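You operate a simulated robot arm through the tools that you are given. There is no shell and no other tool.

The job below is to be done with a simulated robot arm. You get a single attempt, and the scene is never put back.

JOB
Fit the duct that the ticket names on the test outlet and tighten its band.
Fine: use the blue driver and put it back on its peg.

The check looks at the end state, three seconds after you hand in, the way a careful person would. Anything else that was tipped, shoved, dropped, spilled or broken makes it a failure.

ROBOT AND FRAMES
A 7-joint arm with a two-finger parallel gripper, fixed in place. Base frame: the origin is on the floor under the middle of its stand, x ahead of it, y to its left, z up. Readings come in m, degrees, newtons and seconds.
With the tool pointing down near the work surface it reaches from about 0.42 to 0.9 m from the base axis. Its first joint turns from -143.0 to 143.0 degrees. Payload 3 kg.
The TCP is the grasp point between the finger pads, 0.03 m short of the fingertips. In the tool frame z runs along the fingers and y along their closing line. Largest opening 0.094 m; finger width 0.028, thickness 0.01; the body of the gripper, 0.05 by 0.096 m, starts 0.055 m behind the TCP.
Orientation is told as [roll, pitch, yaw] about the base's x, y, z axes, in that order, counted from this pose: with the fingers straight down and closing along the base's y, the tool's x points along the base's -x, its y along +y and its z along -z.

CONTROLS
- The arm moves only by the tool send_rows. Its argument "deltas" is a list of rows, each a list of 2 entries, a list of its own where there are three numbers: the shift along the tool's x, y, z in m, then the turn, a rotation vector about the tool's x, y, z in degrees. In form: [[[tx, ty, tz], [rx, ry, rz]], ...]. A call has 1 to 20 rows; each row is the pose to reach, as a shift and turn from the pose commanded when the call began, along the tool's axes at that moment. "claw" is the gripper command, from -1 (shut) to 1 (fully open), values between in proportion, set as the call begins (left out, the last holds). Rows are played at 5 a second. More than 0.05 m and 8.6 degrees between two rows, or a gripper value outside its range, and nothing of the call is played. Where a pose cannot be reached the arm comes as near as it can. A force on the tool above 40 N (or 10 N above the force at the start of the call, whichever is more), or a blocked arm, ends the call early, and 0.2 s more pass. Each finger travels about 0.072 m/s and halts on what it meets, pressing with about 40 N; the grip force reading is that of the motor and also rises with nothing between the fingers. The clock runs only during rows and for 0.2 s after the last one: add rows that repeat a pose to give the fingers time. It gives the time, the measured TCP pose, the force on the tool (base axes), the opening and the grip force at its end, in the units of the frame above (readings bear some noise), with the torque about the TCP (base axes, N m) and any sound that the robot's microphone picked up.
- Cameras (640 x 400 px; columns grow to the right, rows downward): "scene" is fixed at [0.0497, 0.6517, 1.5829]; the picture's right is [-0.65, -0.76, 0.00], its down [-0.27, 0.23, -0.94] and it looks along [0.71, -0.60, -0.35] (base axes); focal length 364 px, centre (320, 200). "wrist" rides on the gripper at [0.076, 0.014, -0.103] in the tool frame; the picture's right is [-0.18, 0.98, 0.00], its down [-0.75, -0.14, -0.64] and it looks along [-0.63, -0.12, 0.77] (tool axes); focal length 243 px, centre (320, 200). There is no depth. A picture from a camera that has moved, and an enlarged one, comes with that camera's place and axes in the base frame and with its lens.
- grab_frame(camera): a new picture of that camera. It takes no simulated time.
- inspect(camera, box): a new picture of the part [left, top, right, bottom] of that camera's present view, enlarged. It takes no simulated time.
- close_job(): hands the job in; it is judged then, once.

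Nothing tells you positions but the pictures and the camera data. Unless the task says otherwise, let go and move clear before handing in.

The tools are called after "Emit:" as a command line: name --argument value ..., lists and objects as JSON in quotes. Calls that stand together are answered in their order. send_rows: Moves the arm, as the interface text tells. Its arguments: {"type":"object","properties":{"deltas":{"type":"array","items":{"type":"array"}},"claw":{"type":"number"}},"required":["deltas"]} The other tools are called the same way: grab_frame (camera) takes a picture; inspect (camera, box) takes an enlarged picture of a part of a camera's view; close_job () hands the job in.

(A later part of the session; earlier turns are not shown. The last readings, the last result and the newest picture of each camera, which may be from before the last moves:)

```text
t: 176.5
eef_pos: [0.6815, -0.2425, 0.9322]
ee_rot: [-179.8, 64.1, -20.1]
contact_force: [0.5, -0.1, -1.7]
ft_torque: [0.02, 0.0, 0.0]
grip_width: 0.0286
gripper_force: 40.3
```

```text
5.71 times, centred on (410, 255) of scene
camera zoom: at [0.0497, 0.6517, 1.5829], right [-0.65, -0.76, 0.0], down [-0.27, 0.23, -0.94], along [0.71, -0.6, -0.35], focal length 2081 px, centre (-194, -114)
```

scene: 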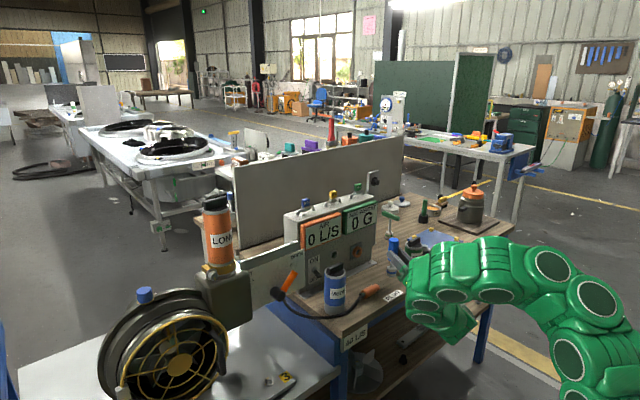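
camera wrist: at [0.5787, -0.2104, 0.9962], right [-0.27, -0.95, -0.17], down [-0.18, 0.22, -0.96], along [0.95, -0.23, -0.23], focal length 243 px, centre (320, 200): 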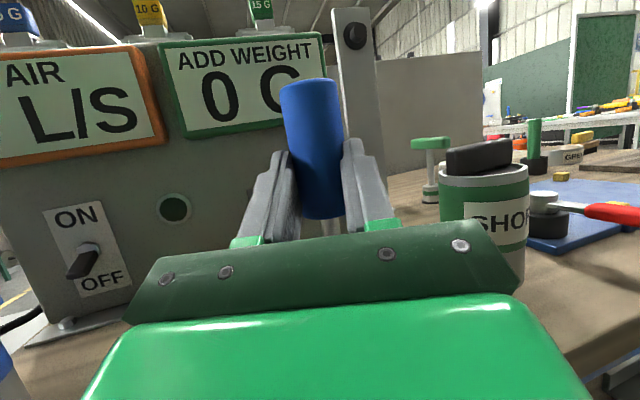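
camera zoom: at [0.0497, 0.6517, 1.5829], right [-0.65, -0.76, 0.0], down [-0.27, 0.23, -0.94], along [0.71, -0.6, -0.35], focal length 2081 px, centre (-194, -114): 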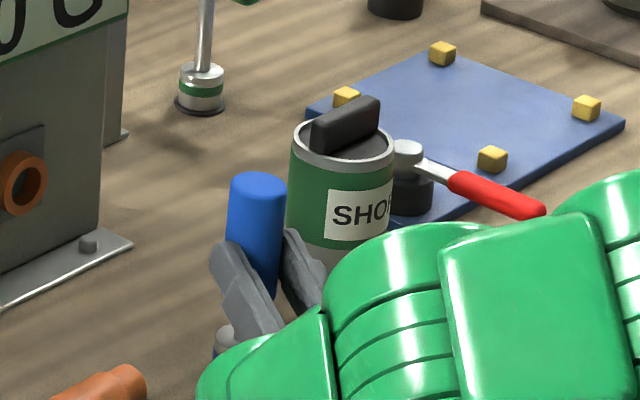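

No contact yet; continuing down slowly.

Emit:
send_rows --deltas '[[[-0.0018, 0, -0.0009], [0, 0, 0]], [[-0.0036, 0, -0.0018], [0, 0, 0]], [[-0.0054, 0, -0.0026], [0, 0, 0]], [[-0.0054, 0, -0.0026], [0, 0, 0]]]'

Emit:
send_rows --deltas '[[[-0.0014, 0, -0.0007], [0, 0, 0]], [[-0.0027, 0, -0.0013], [0, 0, 0]], [[-0.0027, 0, -0.0013], [0, 0, 0]]]'

```text
t: 177.3
eef_pos: [0.6806, -0.2417, 0.9304]
ee_rot: [-179.9, 63.5, -20.3]
contact_force: [0.3, 0.7, 9.0]
ft_torque: [0.1, -0.07, 0.0]
grip_width: 0.0286
gripper_force: 39.6
stopped in row 3: the force on the tool passed its limit at 46 N (the readings are from after the stop); the commanded pose is now the measured one
```

```text
t: 177.8
eef_pos: [0.6804, -0.243, 0.93]
ee_rot: [180.0, 63.1, -20.4]
contact_force: [0.6, 0.3, 9.1]
ft_torque: [0.01, -0.1, 0.03]
grip_width: 0.0284
gripper_force: 40.1
stopped in row 2: the force on the tool passed its limit at 43 N (the readings are from after the stop); the commanded pose is now the measured one
```

Contact: the socket rim is resting on the bench at about 9 N with almost no torque. I'll check that the driver is upright before letting go.

Emit:
inspect --camera "scene" --box '[388, 240, 428, 280]'

Emit:
grab_frame --camera "wrist"

```text
10.00 times, centred on (408, 260) of scene
camera zoom: at [0.0497, 0.6517, 1.5829], right [-0.65, -0.76, 0.0], down [-0.27, 0.23, -0.94], along [0.71, -0.6, -0.35], focal length 3642 px, centre (-560, -400)
```

zoom: 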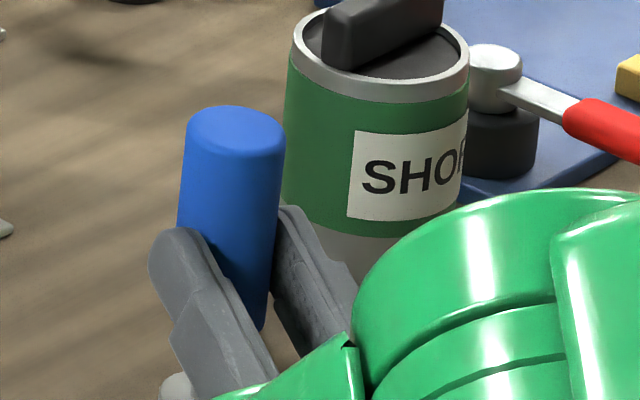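

```text
taken
camera wrist: at [0.5588, -0.2106, 0.9522], right [-0.27, -0.95, -0.16], down [-0.17, 0.21, -0.96], along [0.95, -0.23, -0.22], focal length 243 px, centre (320, 200)
```

wrist: 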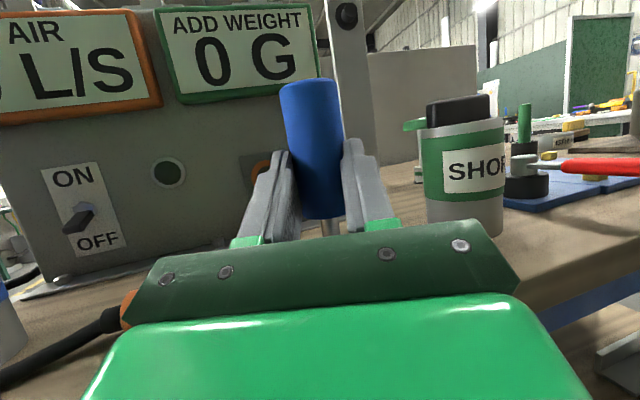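

The driver is within about 2° of vertical. I'll open the fingers just a few millimetres so they still fence it on both sides, and look.

Emit:
send_rows --deltas '[[[0, 0, 0], [0, 0, 0]], [[0, 0, 0], [0, 0, 0]], [[0, 0, 0], [0, 0, 0]]]' --claw -0.2

Emit:
inspect --camera "scene" --box '[388, 240, 428, 280]'

Emit:
grab_frame --camera "wrist"

```text
t: 178.6
eef_pos: [0.6803, -0.2425, 0.9286]
ee_rot: [180.0, 63.1, -20.4]
contact_force: [0.0, 0.0, 0.2]
ft_torque: [-0.01, -0.02, -0.02]
grip_width: 0.0378
gripper_force: 0.0
```

```text
10.00 times, centred on (408, 260) of scene
camera zoom: at [0.0497, 0.6517, 1.5829], right [-0.65, -0.76, 0.0], down [-0.27, 0.23, -0.94], along [0.71, -0.6, -0.35], focal length 3642 px, centre (-560, -400)
```

zoom: 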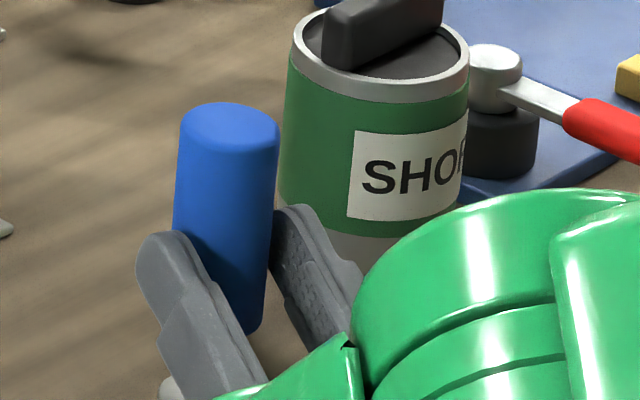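

```text
taken
camera wrist: at [0.559, -0.2105, 0.9519], right [-0.26, -0.95, -0.16], down [-0.17, 0.21, -0.96], along [0.95, -0.23, -0.22], focal length 243 px, centre (320, 200)
```

wrist: 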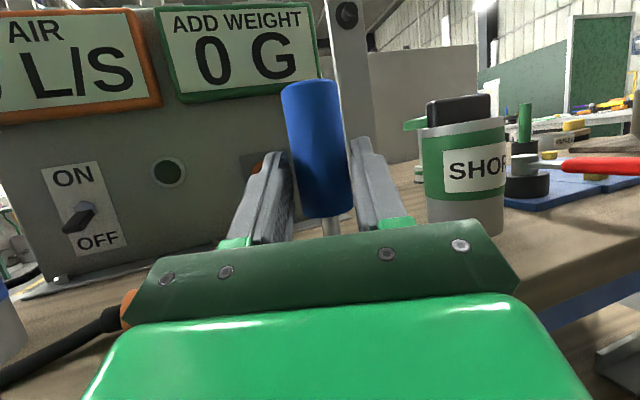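

The driver is standing upright by itself. I'll open a bit more and withdraw straight up with the fingers either side of it.

Emit:
send_rows --deltas '[[[0, 0, 0], [0, 0, 0]], [[0, 0, 0], [0, 0, 0]], [[0.0178, 0, 0.009], [0, 0, 0]], [[0.0446, 0, 0.0226], [0, 0, 0]], [[0.0758, 0, 0.0385], [0, 0, 0]], [[0.107, 0, 0.0543], [0, 0, 0]], [[0.1249, 0, 0.0633], [0, 0, 0]], [[0.1249, 0, 0.0633], [0, 0, 0]]]' --claw 0.3

Emit:
grab_frame --camera "scene"

Emit:
inspect --camera "scene" --box '[370, 220, 450, 300]'

```text
t: 180.4
eef_pos: [0.6851, -0.2432, 1.0699]
ee_rot: [-180.0, 63.2, -20.3]
contact_force: [1.1, -0.3, -0.1]
ft_torque: [0.0, 0.01, 0.0]
grip_width: 0.061
gripper_force: 0.1
```

```text
taken
```

scene: 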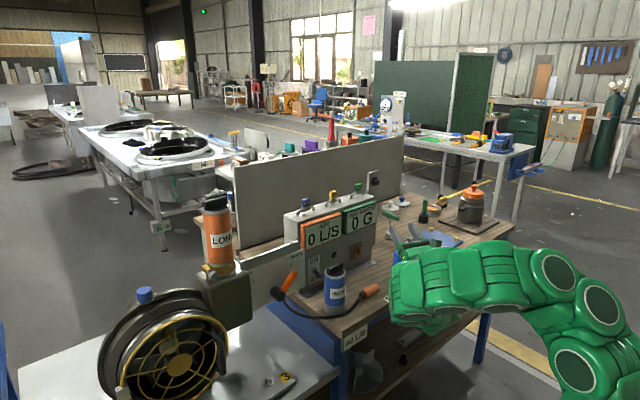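

```text
5.00 times, centred on (410, 260) of scene
camera zoom: at [0.0497, 0.6517, 1.5829], right [-0.65, -0.76, 0.0], down [-0.27, 0.23, -0.94], along [0.71, -0.6, -0.35], focal length 1821 px, centre (-130, -100)
```

zoom: 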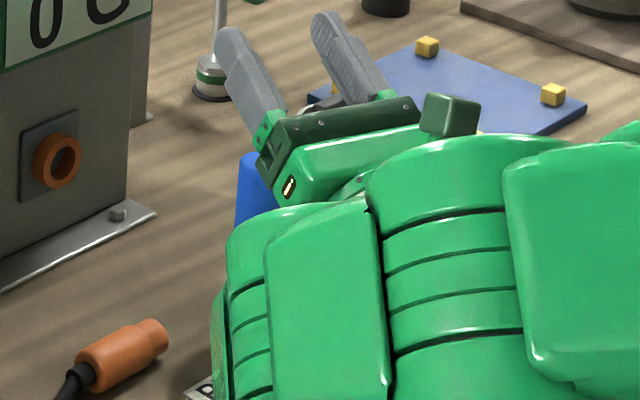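

The driver stands on the bench, clear of the gripper. I'll move back and up while pitching the tool over to point straight down, ready to re-grip it coaxially from above.

Emit:
send_rows --deltas '[[[0.018, 0.0019, -0.0019], [-1.44, -8.25, 0.88]], [[0.036, 0.0038, -0.0038], [-2.87, -16.5, 1.76]], [[0.054, 0.0057, -0.0057], [-4.31, -24.75, 2.64]], [[0.0719, 0.0076, -0.0077], [-5.74, -33, 3.51]], [[0.0899, 0.0095, -0.0096], [-7.18, -41.25, 4.39]], [[0.1078, 0.0114, -0.0115], [-8.61, -49.5, 5.27]], [[0.1258, 0.0134, -0.0134], [-10.05, -57.75, 6.15]], [[0.1258, 0.0153, -0.0153], [-11.49, -66, 7.03]], [[0.1258, 0.0172, -0.0172], [-12.92, -74.25, 7.91]], [[0.1258, 0.0191, -0.0191], [-14.36, -82.5, 8.79]], [[0.1258, 0.021, -0.0211], [-15.79, -90.75, 9.66]], [[0.1258, 0.0229, -0.023], [-17.23, -99, 10.54]], [[0.1258, 0.0248, -0.0249], [-18.66, -107.25, 11.42]], [[0.1258, 0.0267, -0.0268], [-20.1, -115.5, 12.3]], [[0.1258, 0.0267, -0.0268], [-20.1, -115.5, 12.3]]]'

Emit:
grab_frame --camera "wrist"

Emit:
grab_frame --camera "scene"

```text
t: 181.4
eef_pos: [0.6718, -0.2667, 1.0047]
ee_rot: [-4.9, 80.5, 145.4]
contact_force: [0.7, 0.0, 12.3]
ft_torque: [0.17, -0.49, -0.08]
grip_width: 0.0608
gripper_force: 0.0
out of reach, approached as far as the arm can: row 1, 2, 3, 4, 5
stopped in row 5: the force on the tool passed its limit at 68 N (the readings are from after the stop); the commanded pose is now the measured one
```

```text
taken
camera wrist: at [0.5878, -0.2349, 1.0973], right [-0.51, -0.84, -0.2], down [-0.58, 0.51, -0.64], along [0.63, -0.21, -0.75], focal length 243 px, centre (320, 200)
```

wrist: 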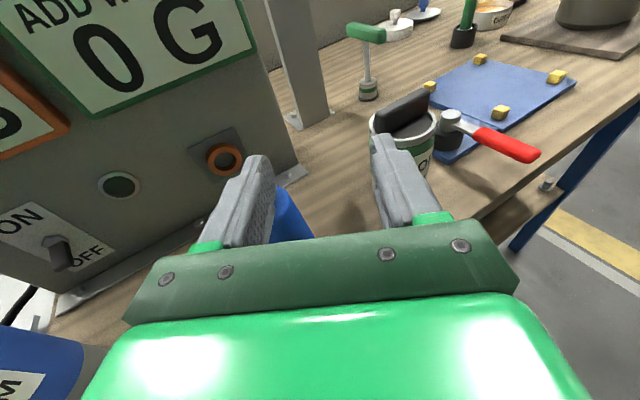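

```text
taken
```

scene: 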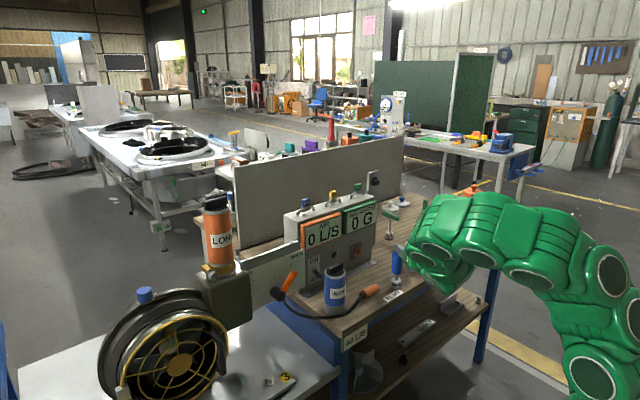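

An unreachable path made the arm dip, and the left finger is pressing on top of the driver's handle (about 12 N), though it still stands. I'll lift straight up right away.

Emit:
send_rows --deltas '[[[0.0149, -0.0003, -0.0024], [0, 0, 0]], [[0.0397, -0.0008, -0.0065], [0, 0, 0]], [[0.0695, -0.0014, -0.0114], [0, 0, 0]], [[0.0992, -0.002, -0.0163], [0, 0, 0]], [[0.0992, -0.002, -0.0163], [0, 0, 0]]]'

Emit:
grab_frame --camera "scene"

Emit:
grab_frame --camera "wrist"

Emit:
inspect --camera "scene" --box '[350, 220, 450, 310]'

```text
t: 182.6
eef_pos: [0.6724, -0.2668, 1.0938]
ee_rot: [-4.2, 80.3, 146.3]
contact_force: [0.0, 0.6, 0.0]
ft_torque: [0.02, 0.03, 0.0]
grip_width: 0.0611
gripper_force: 0.1
out of reach, approached as far as the arm can: row 4, 5
```

```text
taken
```

scene: 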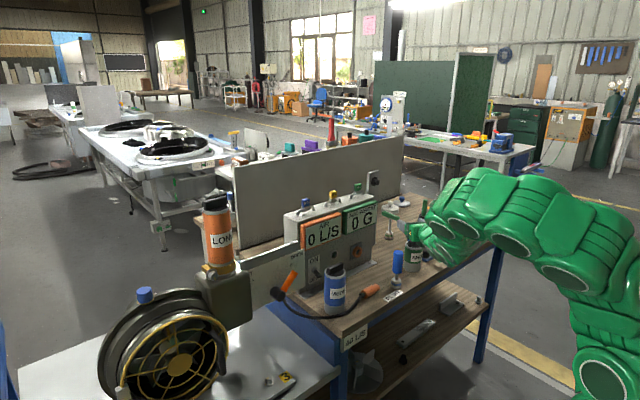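

```text
taken
camera wrist: at [0.5889, -0.2353, 1.1859], right [-0.51, -0.84, -0.19], down [-0.59, 0.51, -0.63], along [0.63, -0.21, -0.75], focal length 243 px, centre (320, 200)
```

wrist: 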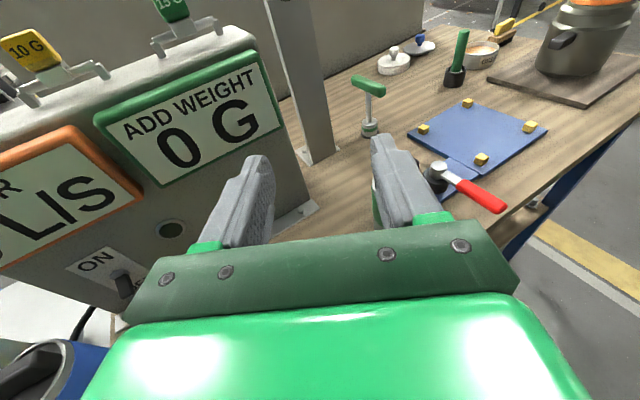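

```text
4.44 times, centred on (400, 265) of scene
camera zoom: at [0.0497, 0.6517, 1.5829], right [-0.65, -0.76, 0.0], down [-0.27, 0.23, -0.94], along [0.71, -0.6, -0.35], focal length 1619 px, centre (-36, -89)
```

zoom: 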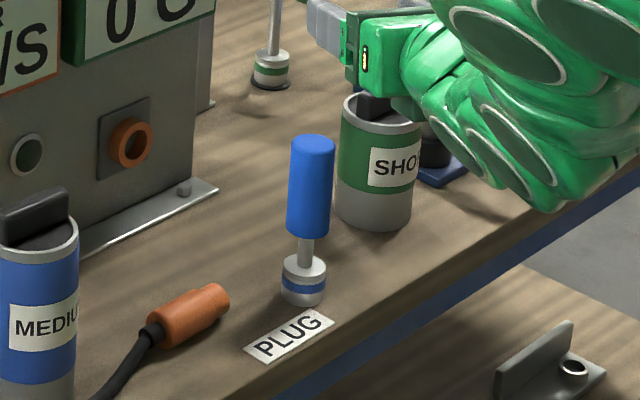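

The driver stands upright at about (0.705, -0.249), in clear view, and nothing else was disturbed. I'll bring the arm back to a comfortable horizontal pose, higher and a little to the right, before pitching down.

Emit:
send_rows --deltas '[[[0.0107, 0.0036, 0.0085], [7.45, 2.2, -0.9]], [[0.0213, 0.0072, 0.017], [14.9, 4.4, -1.8]], [[0.032, 0.0108, 0.0254], [22.35, 6.6, -2.7]], [[0.0426, 0.0144, 0.0339], [29.8, 8.85, -3.56]], [[0.0426, 0.0144, 0.0339], [29.8, 8.85, -3.56]]]'

Emit:
grab_frame --camera "scene"

```text
t: 183.8
eef_pos: [0.7023, -0.2263, 1.0801]
ee_rot: [-163.9, 88.4, 13.9]
contact_force: [0.2, -0.5, 0.5]
ft_torque: [0.01, -0.03, 0.01]
grip_width: 0.0611
gripper_force: 0.1
out of reach, approached as far as the arm can: row 1, 2, 3, 4, 5
```

```text
taken
```

scene: 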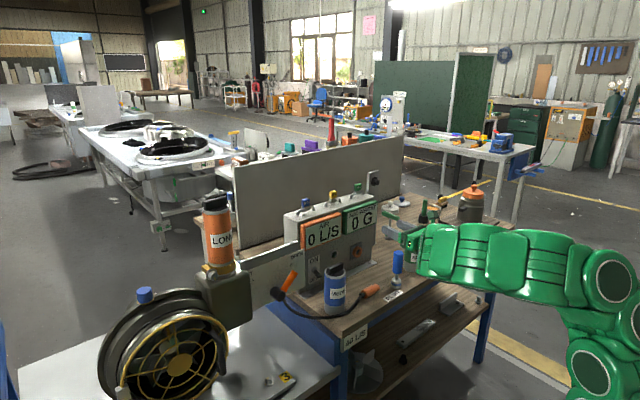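

The arm is in a cramped configuration. I'll move it away from the driver, right and up, in small steps to see if it frees up.

Emit:
send_rows --deltas '[[[0.015, 0, 0.0], [0, 0, 0]], [[0.03, 0.02, 0.0], [0, 0, 0]], [[0.045, 0.045, 0.0], [0, 0, 0]], [[0.06, 0.075, 0.0], [0, 0, 0]], [[0.07, 0.105, 0.0], [0, 0, 0]], [[0.08, 0.13, 0.0], [0, 0, 0]], [[0.08, 0.13, 0.0], [0, 0, 0]]]'

Emit:
grab_frame --camera "wrist"

```text
t: 185.4
eef_pos: [0.6696, -0.3011, 1.0989]
ee_rot: [-173.8, 84.5, 1.5]
contact_force: [0.2, -0.6, -0.3]
ft_torque: [-0.03, 0.01, 0.04]
grip_width: 0.061
gripper_force: 0.0
out of reach, approached as far as the arm can: row 1, 2, 3, 4, 5, 6, 7
```

```text
taken
camera wrist: at [0.5602, -0.3055, 1.1652], right [-0.06, -0.98, -0.19], down [-0.55, 0.2, -0.81], along [0.83, 0.06, -0.55], focal length 243 px, centre (320, 200)
```

wrist: 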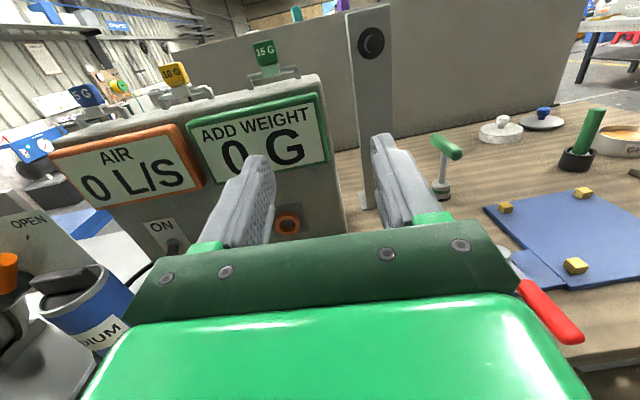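

A wrist joint is probably at its limit. I'll roll the tool +60° here, which should unwind it.

Emit:
send_rows --deltas '[[[0, 0, 0], [0, 0, 7.5]], [[0, 0, 0], [0, 0, 15]], [[0, 0, 0], [0, 0, 22.5]], [[0, 0, 0], [0, 0, 30]], [[0, 0, 0], [0, 0, 37.5]], [[0, 0, 0], [0, 0, 45]], [[0, 0, 0], [0, 0, 52.5]], [[0, 0, 0], [0, 0, 60]], [[0, 0, 0], [0, 0, 60]]]'

Emit:
grab_frame --camera "wrist"

```text
t: 187.4
eef_pos: [0.6668, -0.303, 1.0966]
ee_rot: [-96.3, 29.1, 82.2]
contact_force: [-0.2, -0.5, 0.4]
ft_torque: [0.01, 0.0, 0.0]
grip_width: 0.0612
gripper_force: 0.1
```

```text
taken
camera wrist: at [0.5569, -0.3671, 1.1126], right [0.06, -0.33, -0.94], down [-0.55, 0.77, -0.31], along [0.83, 0.54, -0.13], focal length 243 px, centre (320, 200)
```

wrist: 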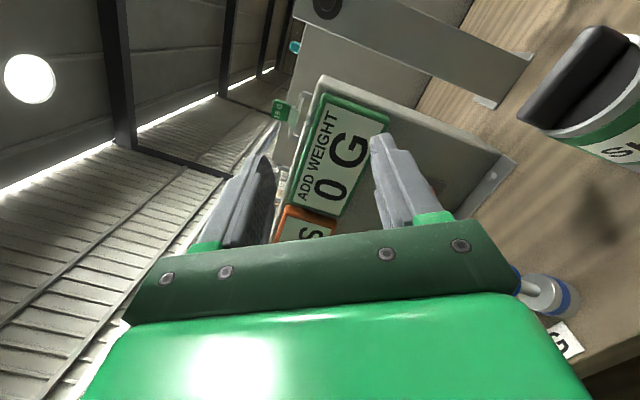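

Rolling freed the wrist. I'll now raise the arm well clear.

Emit:
send_rows --deltas '[[[0.022, -0.0254, 0.0039], [0, 0, 0]], [[0.0439, -0.0509, 0.0077], [0, 0, 0]], [[0.0659, -0.0763, 0.0116], [0, 0, 0]], [[0.0659, -0.0763, 0.0116], [0, 0, 0]]]'

Emit:
grab_frame --camera "scene"

```text
t: 188.4
eef_pos: [0.6732, -0.275, 1.159]
ee_rot: [-99.7, 28.6, 80.6]
contact_force: [0.1, 0.1, -0.1]
ft_torque: [-0.01, -0.02, -0.01]
grip_width: 0.0612
gripper_force: 0.0
out of reach, approached as far as the arm can: row 1, 2, 3, 4
```

```text
taken
```

scene: 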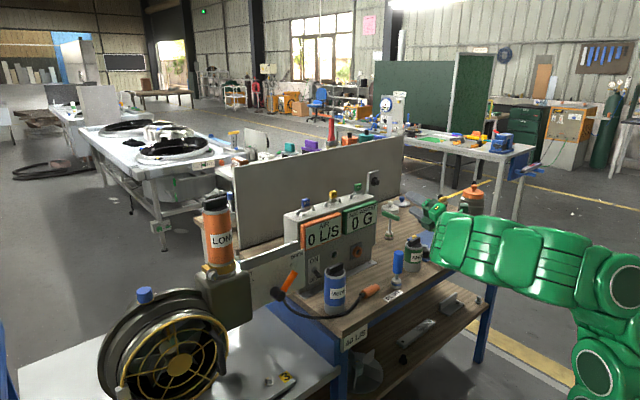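

It rose, though still limited. I'll shift right to y≈-0.395 and level the tool, a region where the arm moved freely before.

Emit:
send_rows --deltas '[[[0.0332, 0.0202, 0.0132], [-0.9, -2.3, 0]], [[0.0665, 0.0404, 0.0263], [-1.7, -4.6, 0]], [[0.0997, 0.0606, 0.0395], [-2.6, -6.9, 0]], [[0.0997, 0.0606, 0.0395], [-2.6, -6.9, 0]]]'

Emit:
grab_frame --camera "wrist"

```text
t: 189.4
eef_pos: [0.6719, -0.3127, 1.099]
ee_rot: [-98.7, 29.0, 82.8]
contact_force: [-0.4, -0.3, -0.4]
ft_torque: [0.04, 0.03, 0.0]
grip_width: 0.0613
gripper_force: 0.1
out of reach, approached as far as the arm can: row 1, 2, 3, 4
```

```text
taken
camera wrist: at [0.5636, -0.3783, 1.1104], right [0.11, -0.33, -0.94], down [-0.56, 0.76, -0.33], along [0.82, 0.57, -0.1], focal length 243 px, centre (320, 200)
```

wrist: 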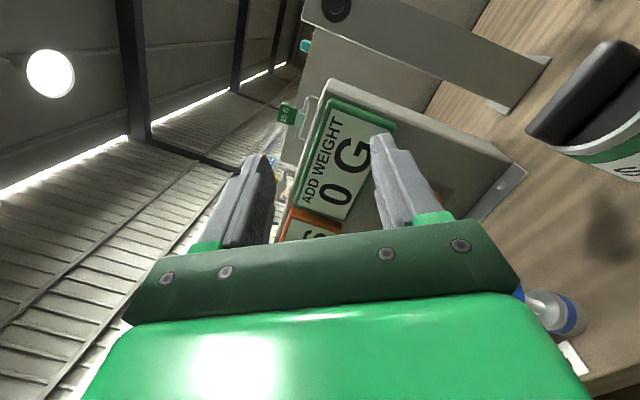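

The elbow has swung low and right, which limits the wrist. Rolling the tool back toward 0° (camera below) should bring the elbow up again, so I'll roll +120° in place.

Emit:
send_rows --deltas '[[[0, 0, 0], [0, 0, 8]], [[0, 0, 0], [0, 0, 16]], [[0, 0, 0], [0, 0, 24]], [[0, 0, 0], [0, 0, 32]], [[0, 0, 0], [0, 0, 40]], [[0, 0, 0], [0, 0, 48]], [[0, 0, 0], [0, 0, 56]], [[0, 0, 0], [0, 0, 64]], [[0, 0, 0], [0, 0, 72]], [[0, 0, 0], [0, 0, 80]], [[0, 0, 0], [0, 0, 88]], [[0, 0, 0], [0, 0, 96]], [[0, 0, 0], [0, 0, 104]], [[0, 0, 0], [0, 0, 112]], [[0, 0, 0], [0, 0, 120]], [[0, 0, 0], [0, 0, 120]]]'

Emit:
grab_frame --camera "scene"

Emit:
grab_frame --camera "wrist"

```text
t: 192.8
eef_pos: [0.7157, -0.0831, 1.1412]
ee_rot: [-160.7, -84.2, 144.2]
contact_force: [-0.7, -0.1, 0.2]
ft_torque: [0.0, 0.0, -0.01]
grip_width: 0.061
gripper_force: 0.1
out of reach, approached as far as the arm can: row 7, 8, 9, 10, 11, 12, 13, 14, 15, 16
```

```text
taken
```

scene: 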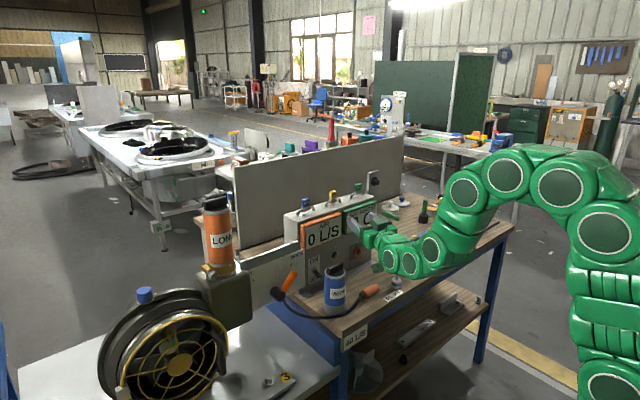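

```text
taken
camera wrist: at [0.6285, -0.0442, 1.0559], right [0.27, 0.95, 0.15], down [-0.71, 0.09, 0.69], along [0.65, -0.29, 0.7], focal length 243 px, centre (320, 200)
```

wrist: 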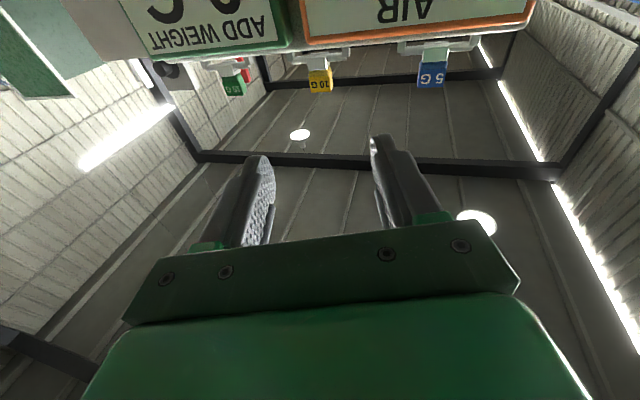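

The elbow is up again, though the arm wandered sideways while unwinding. I'll check that the driver and the other objects are undisturbed.

Emit:
inspect --camera "scene" --box '[320, 200, 460, 310]'

```text
3.64 times, centred on (390, 255) of scene
camera zoom: at [0.0497, 0.6517, 1.5829], right [-0.65, -0.76, 0.0], down [-0.27, 0.23, -0.94], along [0.71, -0.6, -0.35], focal length 1324 px, centre (66, 0)
```

zoom: 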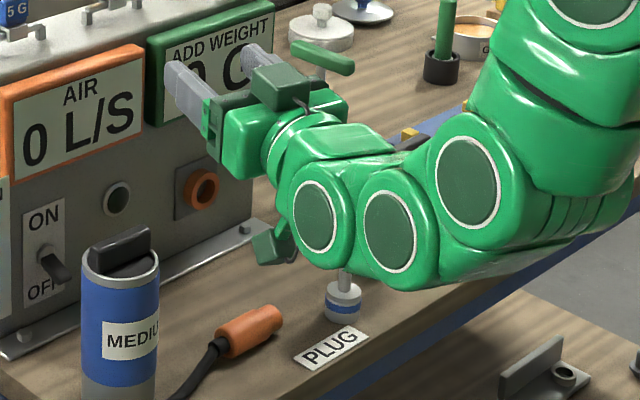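

The driver is still standing at the PLUG label and nothing was touched. The elbow is now up, so I'll pitch the tool straight down here first.

Emit:
send_rows --deltas '[[[-0.0026, -0.0004, -0.0008], [0.47, 7.92, 0.67]], [[-0.0051, -0.0008, -0.0015], [0.93, 15.83, 1.33]], [[-0.0077, -0.0011, -0.0023], [1.4, 23.75, 2]], [[-0.0102, -0.0015, -0.003], [1.87, 31.67, 2.67]], [[-0.0128, -0.0019, -0.0038], [2.33, 39.58, 3.33]], [[-0.0153, -0.0023, -0.0046], [2.8, 47.5, 4]], [[-0.0179, -0.0026, -0.0053], [3.27, 55.42, 4.67]], [[-0.0204, -0.003, -0.0061], [3.73, 63.33, 5.33]], [[-0.023, -0.0034, -0.0068], [4.2, 71.25, 6]], [[-0.0255, -0.0038, -0.0076], [4.67, 79.17, 6.67]], [[-0.0281, -0.0041, -0.0083], [5.13, 87.08, 7.33]], [[-0.0306, -0.0045, -0.0091], [5.6, 95, 8]], [[-0.0306, -0.0045, -0.0091], [5.6, 95, 8]]]'

Emit:
grab_frame --camera "wrist"

Emit:
grab_frame --camera "scene"

```text
t: 195.6
eef_pos: [0.6944, -0.0804, 1.17]
ee_rot: [0.2, -0.4, -25.1]
contact_force: [0.2, 0.1, -0.1]
ft_torque: [0.02, 0.0, -0.02]
grip_width: 0.0611
gripper_force: 0.1
out of reach, approached as far as the arm can: row 6
```

```text
taken
camera wrist: at [0.6314, -0.0329, 1.2722], right [0.58, 0.81, 0.0], down [0.62, -0.45, 0.65], along [0.53, -0.38, -0.76], focal length 243 px, centre (320, 200)
```

wrist: 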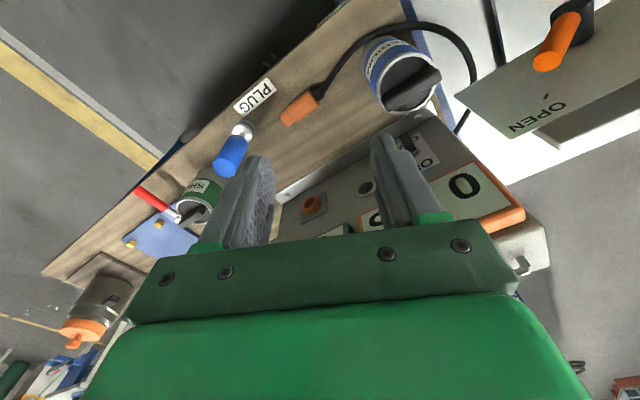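

```text
taken
```

scene: 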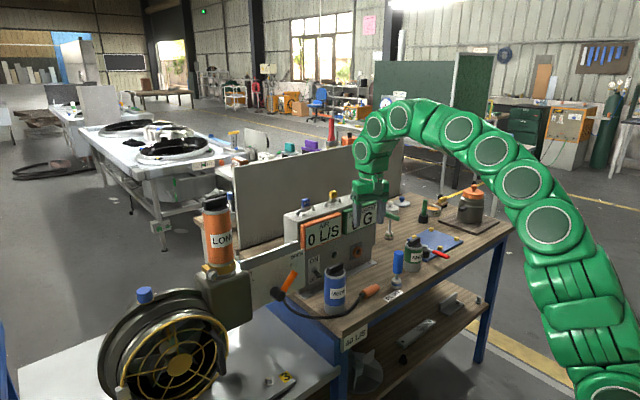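

The arm is in a good elbow-up, tool-down pose, and the driver stands clear. I'll enlarge it to refine its position.

Emit:
inspect --camera "wrist" --box '[190, 90, 290, 190]'

Emit:
inspect --camera "scene" --box '[375, 235, 425, 300]'

```text
4.00 times, centred on (240, 140) of wrist
camera zoom: at [0.6314, -0.0329, 1.2722], right [0.58, 0.81, 0.0], down [0.62, -0.45, 0.65], along [0.53, -0.38, -0.76], focal length 970 px, centre (640, 440)
```

zoom: 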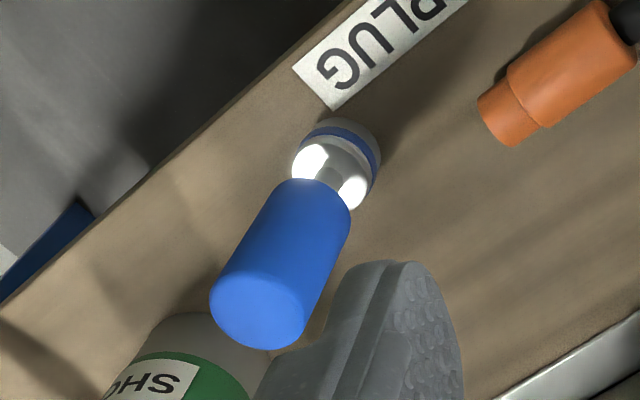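

```text
6.15 times, centred on (400, 268) of scene
camera zoom: at [0.0497, 0.6517, 1.5829], right [-0.65, -0.76, 0.0], down [-0.27, 0.23, -0.94], along [0.71, -0.6, -0.35], focal length 2241 px, centre (-172, -215)
```

zoom: 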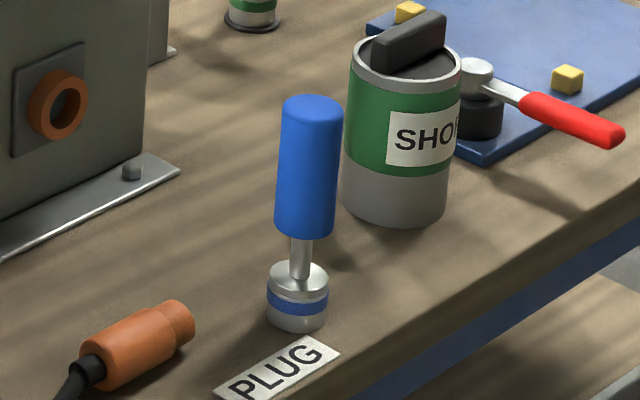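

The handle's top is at about (0.700, -0.242, 0.991). I'll move above it with the fingers open and look down it.

Emit:
send_rows --deltas '[[[-0.0189, -0.0368, 0.0], [0, 0, 0]], [[-0.0378, -0.0736, 0.0], [0, 0, 0]], [[-0.0566, -0.1103, 0.01], [0, 0, 0]], [[-0.0755, -0.1471, 0.03], [0, 0, 0]], [[-0.0755, -0.1471, 0.049], [0, 0, 0]], [[-0.0755, -0.1471, 0.049], [0, 0, 0]]]'

Emit:
grab_frame --camera "wrist"

Emit:
inspect --camera "wrist" --box '[230, 60, 410, 240]'

```text
t: 197.0
eef_pos: [0.6998, -0.2457, 1.1194]
ee_rot: [0.0, -0.3, -25.1]
contact_force: [-0.1, -0.7, -0.1]
ft_torque: [-0.02, -0.05, 0.03]
grip_width: 0.0613
gripper_force: 0.0
```

```text
taken
camera wrist: at [0.6364, -0.199, 1.2219], right [0.58, 0.81, 0.0], down [0.62, -0.45, 0.65], along [0.53, -0.38, -0.76], focal length 243 px, centre (320, 200)
```

wrist: 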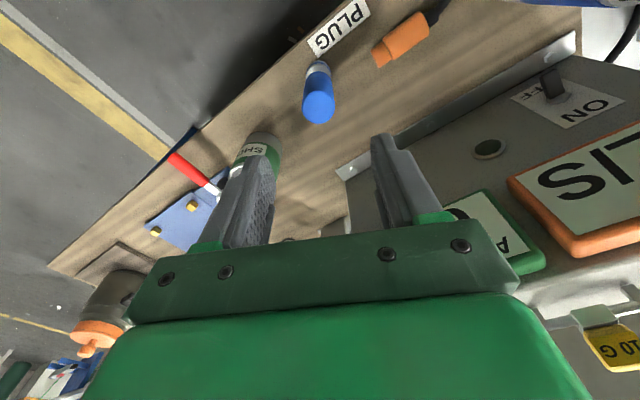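

```text
2.22 times, centred on (320, 150) of wrist
camera zoom: at [0.6364, -0.199, 1.2219], right [0.58, 0.81, 0.0], down [0.62, -0.45, 0.65], along [0.53, -0.38, -0.76], focal length 539 px, centre (320, 311)
```

zoom: 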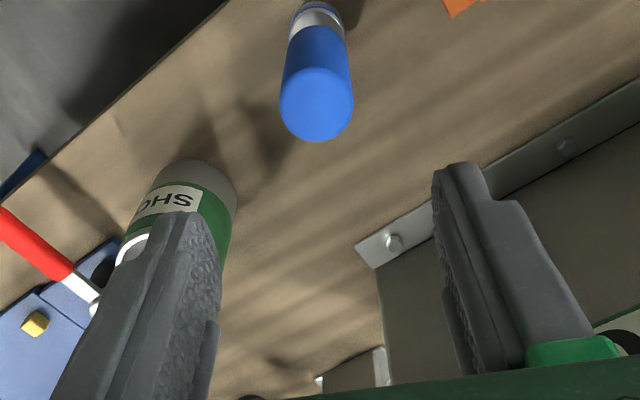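

I'm nearly above it; a correction of about 3 mm is needed. I'll descend to just above the handle top and check once more.

Emit:
send_rows --deltas '[[[-0.003, -0.0013, 0.02], [0, 0, 0]], [[-0.003, -0.0013, 0.05], [0, 0, 0]], [[-0.003, -0.0013, 0.075], [0, 0, 0]], [[-0.003, -0.0013, 0.088], [0, 0, 0]], [[-0.003, -0.0013, 0.088], [0, 0, 0]]]'

Emit:
inspect --camera "wrist" --box '[230, 60, 410, 240]'

Emit:
inspect --camera "scene" --box '[370, 220, 430, 290]'

```text
t: 198.2
eef_pos: [0.7033, -0.2469, 1.0349]
ee_rot: [0.0, -0.3, -25.1]
contact_force: [0.3, -0.5, 0.2]
ft_torque: [-0.04, 0.01, 0.05]
grip_width: 0.061
gripper_force: 0.0
```

```text
2.22 times, centred on (320, 150) of wrist
camera zoom: at [0.6397, -0.1998, 1.1364], right [0.58, 0.81, 0.0], down [0.62, -0.45, 0.65], along [0.53, -0.38, -0.76], focal length 539 px, centre (320, 311)
```

zoom: 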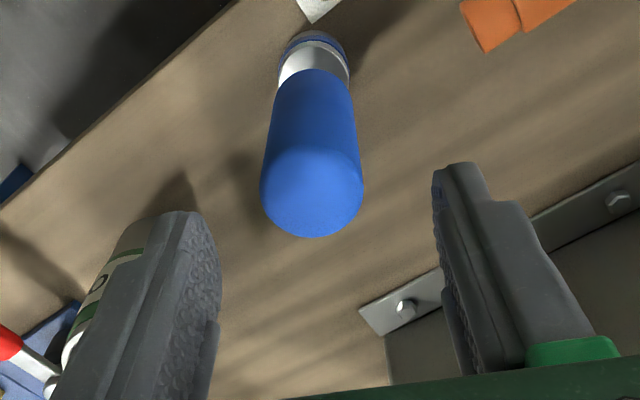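

```text
5.71 times, centred on (400, 255) of scene
camera zoom: at [0.0497, 0.6517, 1.5829], right [-0.65, -0.76, 0.0], down [-0.27, 0.23, -0.94], along [0.71, -0.6, -0.35], focal length 2081 px, centre (-137, -114)
```

zoom: 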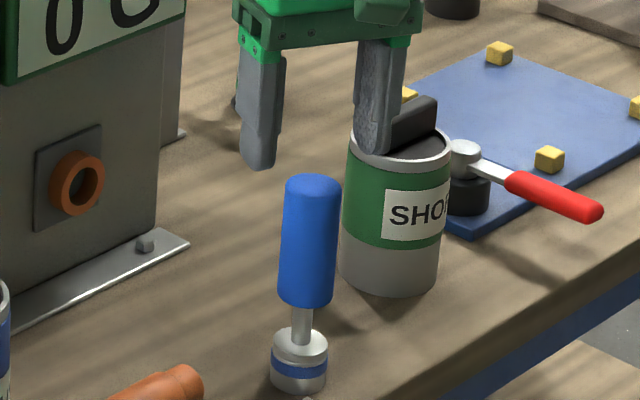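

Centred within about 2.5 mm; the fingers have ample room. I'll correct and descend to the mid-handle.

Emit:
send_rows --deltas '[[[0.0014, -0.0024, 0.01], [0, 0, 0]], [[0.0014, -0.0024, 0.035], [0, 0, 0]], [[0.0014, -0.0024, 0.06], [0, 0, 0]], [[0.0014, -0.0024, 0.078], [0, 0, 0]], [[0.0014, -0.0024, 0.085], [0, 0, 0]], [[0.0014, -0.0024, 0.085], [0, 0, 0]]]'

Emit:
inspect --camera "wrist" --box '[230, 60, 410, 240]'

Emit:
inspect --camera "scene" --box '[370, 220, 430, 290]'

```text
t: 199.6
eef_pos: [0.7009, -0.2502, 0.9485]
ee_rot: [0.0, -0.5, -25.1]
contact_force: [-0.1, 0.7, -0.8]
ft_torque: [-0.01, 0.02, 0.02]
grip_width: 0.0611
gripper_force: 0.2
```

```text
2.22 times, centred on (320, 150) of wrist
camera zoom: at [0.6383, -0.2029, 1.0498], right [0.58, 0.81, 0.0], down [0.62, -0.45, 0.65], along [0.53, -0.38, -0.76], focal length 539 px, centre (320, 311)
```

zoom: 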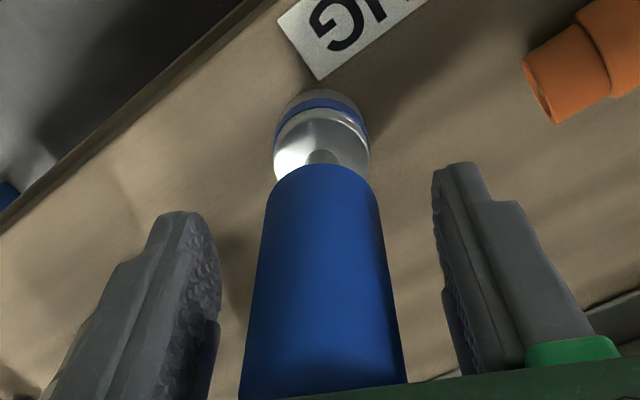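

```text
5.71 times, centred on (400, 255) of scene
camera zoom: at [0.0497, 0.6517, 1.5829], right [-0.65, -0.76, 0.0], down [-0.27, 0.23, -0.94], along [0.71, -0.6, -0.35], focal length 2081 px, centre (-137, -114)
```

zoom: 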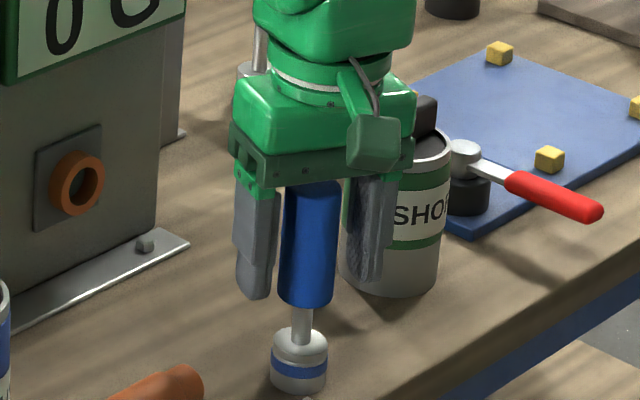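

The handle is centred between the fingers for a coaxial grip. I'll close on it.

Emit:
send_rows --deltas '[[[0, 0, 0], [0, 0, 0]], [[0, 0, 0], [0, 0, 0]], [[0, 0, 0], [0, 0, 0]], [[0, 0, 0], [0, 0, 0]], [[0, 0, 0], [0, 0, 0]]]' --claw -1

Emit:
inspect --camera "wrist" --box '[230, 60, 410, 240]'

```text
t: 200.8
eef_pos: [0.7027, -0.2489, 0.9478]
ee_rot: [0.1, -0.4, -25.0]
contact_force: [0.4, -0.7, 2.2]
ft_torque: [-0.07, 0.08, 0.0]
grip_width: 0.0293
gripper_force: 40.2
```

```text
2.22 times, centred on (320, 150) of wrist
camera zoom: at [0.6382, -0.2029, 1.0499], right [0.58, 0.81, 0.0], down [0.62, -0.45, 0.65], along [0.53, -0.38, -0.76], focal length 539 px, centre (320, 311)
```

zoom: 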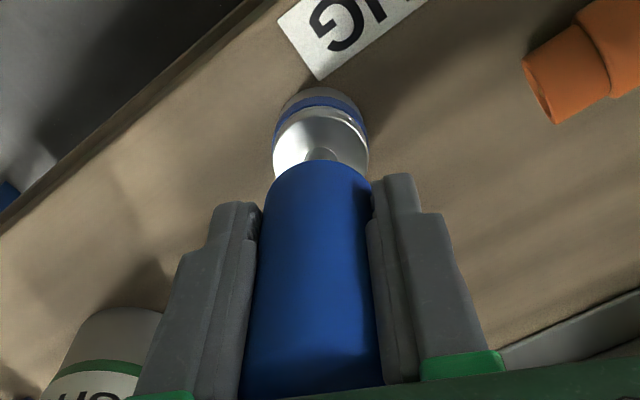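

The driver is held coaxially (29.3 mm). I'll lift it straight up 20 cm.

Emit:
send_rows --deltas '[[[0, 0, -0.01], [0, 0, 0]], [[0, 0, -0.03], [0, 0, 0]], [[0, 0, -0.07], [0, 0, 0]], [[0, 0, -0.11], [0, 0, 0]], [[0, 0, -0.15], [0, 0, 0]], [[0, 0, -0.19], [0, 0, 0]], [[0, 0, -0.22], [0, 0, 0]], [[0, 0, -0.22], [0, 0, 0]]]'

Emit:
grab_frame --camera "scene"

```text
t: 202.6
eef_pos: [0.7024, -0.2474, 1.1686]
ee_rot: [-0.1, -0.4, -25.1]
contact_force: [0.2, -0.3, -0.4]
ft_torque: [-0.03, 0.04, 0.01]
grip_width: 0.0291
gripper_force: 40.2
```

```text
taken
```

scene: 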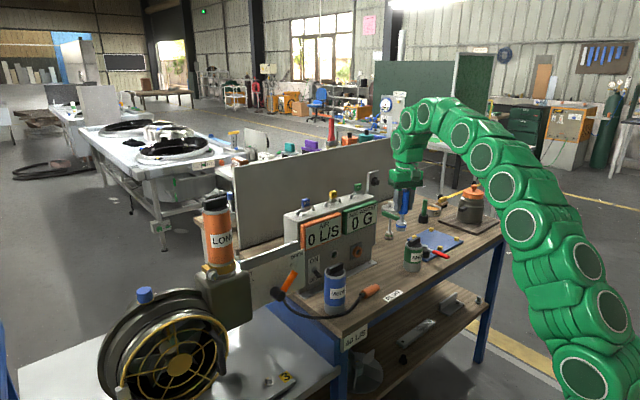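

The lift went well and the scene is intact. I'll now pitch the tool up to horizontal while moving toward the middle of the bench.

Emit:
send_rows --deltas '[[[0.0087, 0.016, -0.0009], [-3.47, -7.41, 0]], [[0.0174, 0.032, -0.0018], [-6.95, -14.82, 0]], [[0.0261, 0.048, -0.0027], [-10.42, -22.23, 0]], [[0.0348, 0.064, -0.0036], [-13.89, -29.64, 0]], [[0.0435, 0.08, -0.0045], [-17.36, -37.05, 0]], [[0.0522, 0.096, -0.0055], [-20.84, -44.45, 0]], [[0.0609, 0.112, -0.0064], [-24.31, -51.86, 0]], [[0.0696, 0.128, -0.0073], [-27.78, -59.27, 0]], [[0.0783, 0.144, -0.0082], [-31.25, -66.68, 0]], [[0.087, 0.16, -0.0091], [-34.73, -74.09, 0]], [[0.0957, 0.176, -0.01], [-38.2, -81.5, 0]], [[0.0957, 0.176, -0.01], [-38.2, -81.5, 0]]]'

Emit:
grab_frame --camera "wrist"

Emit:
grab_frame --camera "scene"

```text
t: 205.2
eef_pos: [0.6953, -0.0532, 1.1922]
ee_rot: [91.3, -65.0, -91.1]
contact_force: [0.1, -0.1, -0.5]
ft_torque: [0.0, 0.02, -0.01]
grip_width: 0.0293
gripper_force: 40.3
out of reach, approached as far as the arm can: row 11, 12
```

```text
taken
camera wrist: at [0.5938, -0.0058, 1.1288], right [-0.01, 0.81, 0.58], down [-0.65, -0.45, 0.62], along [0.76, -0.37, 0.53], focal length 243 px, centre (320, 200)
```

wrist: 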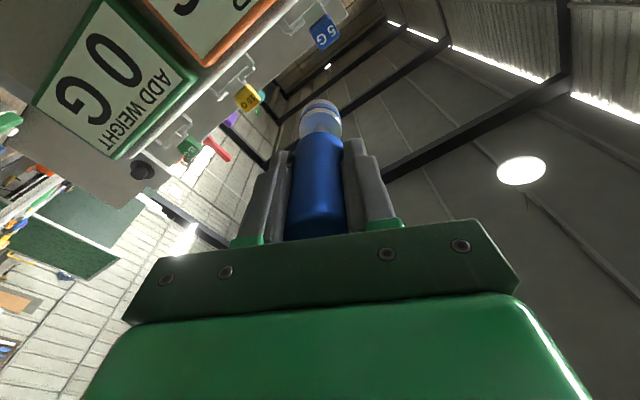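

```text
taken
```

scene: 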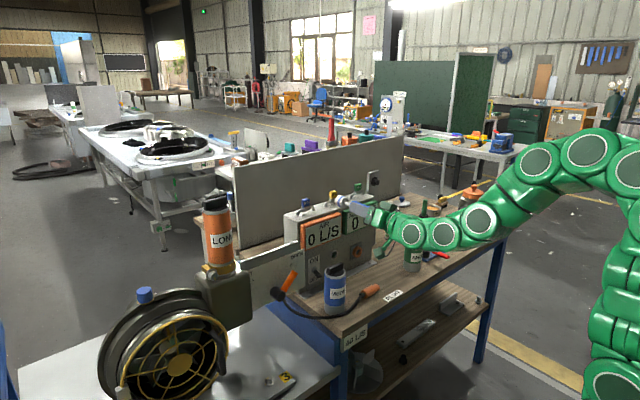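

The driver is horizontal and coaxial with the tool. I'll carry it to the front of the bolt at this height.

Emit:
send_rows --deltas '[[[0.0188, 0.0403, -0.002], [0, 0, 0]], [[0.0376, 0.0806, -0.004], [0, 0, 0]], [[0.0563, 0.1208, -0.006], [0, 0, 0]], [[0.0751, 0.1611, -0.008], [0, 0, 0]], [[0.0939, 0.2014, -0.01], [0, 0, 0]], [[0.1127, 0.2417, -0.012], [0, 0, 0]], [[0.1314, 0.2819, -0.013], [0, 0, 0]], [[0.1502, 0.3222, -0.014], [0, 0, 0]], [[0.169, 0.3625, -0.015], [0, 0, 0]], [[0.169, 0.3625, -0.015], [0, 0, 0]]]'

Emit:
grab_frame --camera "wrist"

Emit:
inspect --camera "scene" --box '[190, 220, 290, 300]'

```text
t: 207.4
eef_pos: [0.6786, 0.349, 1.1894]
ee_rot: [90.9, -65.1, -90.8]
contact_force: [0.0, -0.1, -1.3]
ft_torque: [-0.02, 0.0, -0.03]
grip_width: 0.029
gripper_force: 39.5
out of reach, approached as far as the arm can: row 1, 2
```

```text
taken
camera wrist: at [0.5773, 0.3954, 1.1274], right [0.0, 0.81, 0.58], down [-0.65, -0.45, 0.62], along [0.76, -0.37, 0.53], focal length 243 px, centre (320, 200)
```

wrist: 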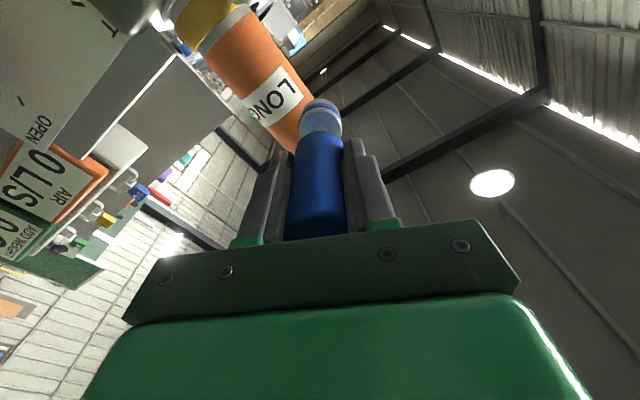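

```text
5.00 times, centred on (240, 260) of scene
camera zoom: at [0.0497, 0.6517, 1.5829], right [-0.65, -0.76, 0.0], down [-0.27, 0.23, -0.94], along [0.71, -0.6, -0.35], focal length 1821 px, centre (720, -100)
```

zoom: 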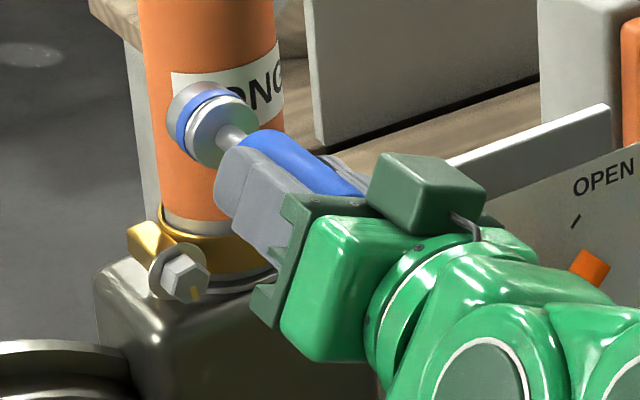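

I'm above and in front of the bolt. I'll lower to its axis and then check alignment in both views.

Emit:
send_rows --deltas '[[[0.0238, -0.0116, 0], [0, 0, 0]], [[0.0475, -0.0233, 0], [0, 0, 0]], [[0.0713, -0.0349, 0], [0, 0, 0]], [[0.095, -0.0465, 0], [0, 0, 0]], [[0.095, -0.0465, 0], [0, 0, 0]]]'

Emit:
inspect --camera "scene" --box '[200, 250, 250, 290]'

Emit:
inspect --camera "wrist" --box '[285, 65, 355, 155]'

Emit:
inspect --camera "wrist" --box '[300, 60, 340, 100]'

```text
t: 208.6
eef_pos: [0.681, 0.3466, 1.0841]
ee_rot: [91.1, -65.0, -90.8]
contact_force: [0.6, -0.7, -1.7]
ft_torque: [-0.02, 0.02, 0.01]
grip_width: 0.0293
gripper_force: 40.7
```

```text
10.00 times, centred on (225, 270) of scene
camera zoom: at [0.0497, 0.6517, 1.5829], right [-0.65, -0.76, 0.0], down [-0.27, 0.23, -0.94], along [0.71, -0.6, -0.35], focal length 3642 px, centre (1270, -500)
```

zoom: 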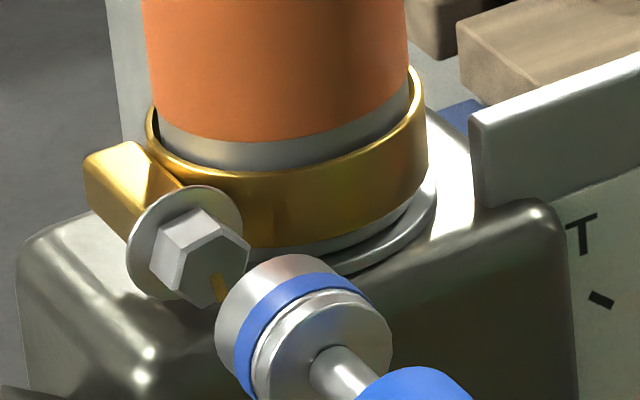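

```text
4.44 times, centred on (320, 110) of wrist
camera zoom: at [0.5793, 0.3933, 1.0208], right [-0.01, 0.81, 0.58], down [-0.65, -0.45, 0.62], along [0.76, -0.37, 0.53], focal length 1078 px, centre (320, 600)
```

zoom: 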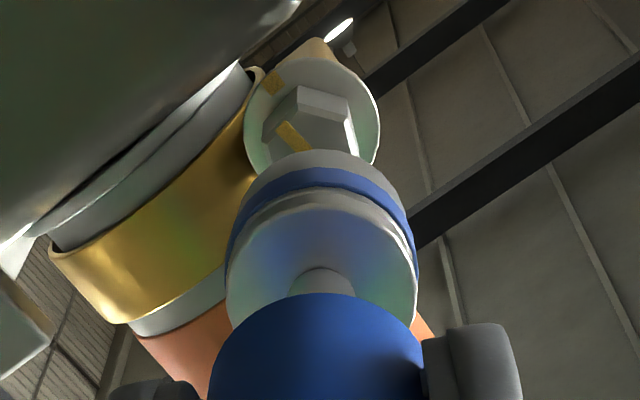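

```text
10.00 times, centred on (320, 80) of wrist
camera zoom: at [0.5793, 0.3933, 1.0208], right [-0.01, 0.81, 0.58], down [-0.65, -0.45, 0.62], along [0.76, -0.37, 0.53], focal length 2426 px, centre (320, 1400)
```

zoom: 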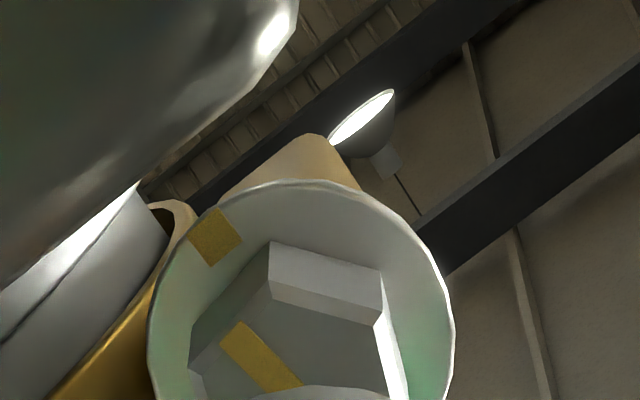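

In this view the hex pointer and the flange index mark look almost exactly lined up. The plate bolts carry the same kind of marks, so I'll look at how theirs are set for comparison.

Emit:
inspect --camera "scene" --box '[250, 365, 300, 400]'

Emit:
inspect --camera "scene" --box '[208, 258, 228, 276]'

Emit:
grab_frame --camera "wrist"

```text
11.43 times, centred on (275, 382) of scene
camera zoom: at [0.0497, 0.6517, 1.5829], right [-0.65, -0.76, 0.0], down [-0.27, 0.23, -0.94], along [0.71, -0.6, -0.35], focal length 4162 px, centre (834, -1886)
```

zoom: 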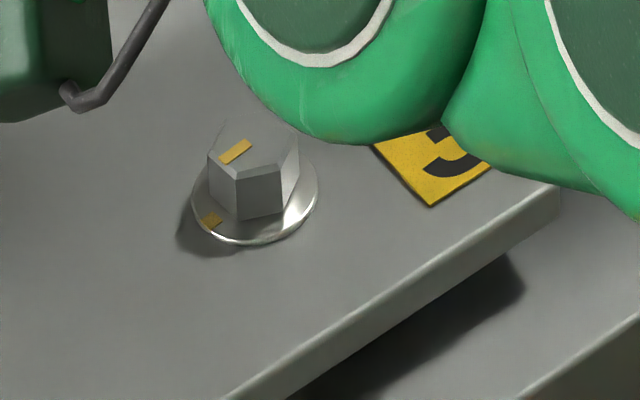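

```text
16.00 times, centred on (218, 267) of scene
camera zoom: at [0.0497, 0.6517, 1.5829], right [-0.65, -0.76, 0.0], down [-0.27, 0.23, -0.94], along [0.71, -0.6, -0.35], focal length 5827 px, centre (1952, -872)
```

zoom: 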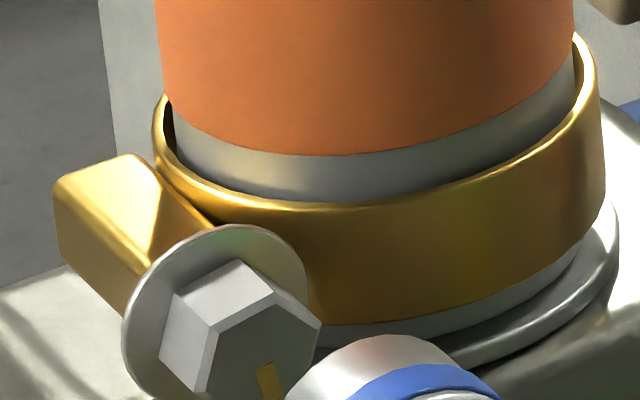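

```text
taken
camera wrist: at [0.5793, 0.3933, 1.0208], right [-0.01, 0.81, 0.58], down [-0.65, -0.45, 0.62], along [0.76, -0.37, 0.53], focal length 243 px, centre (320, 200)
```

wrist: 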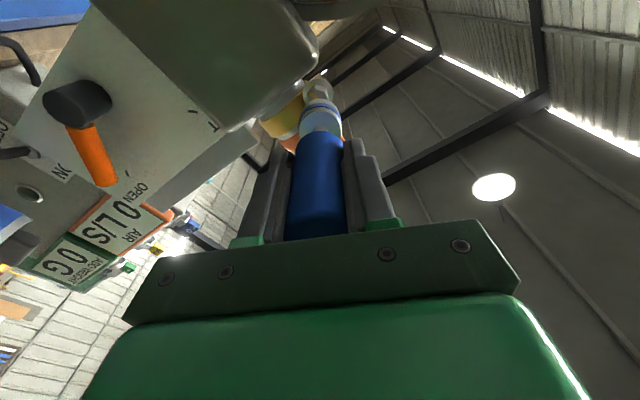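

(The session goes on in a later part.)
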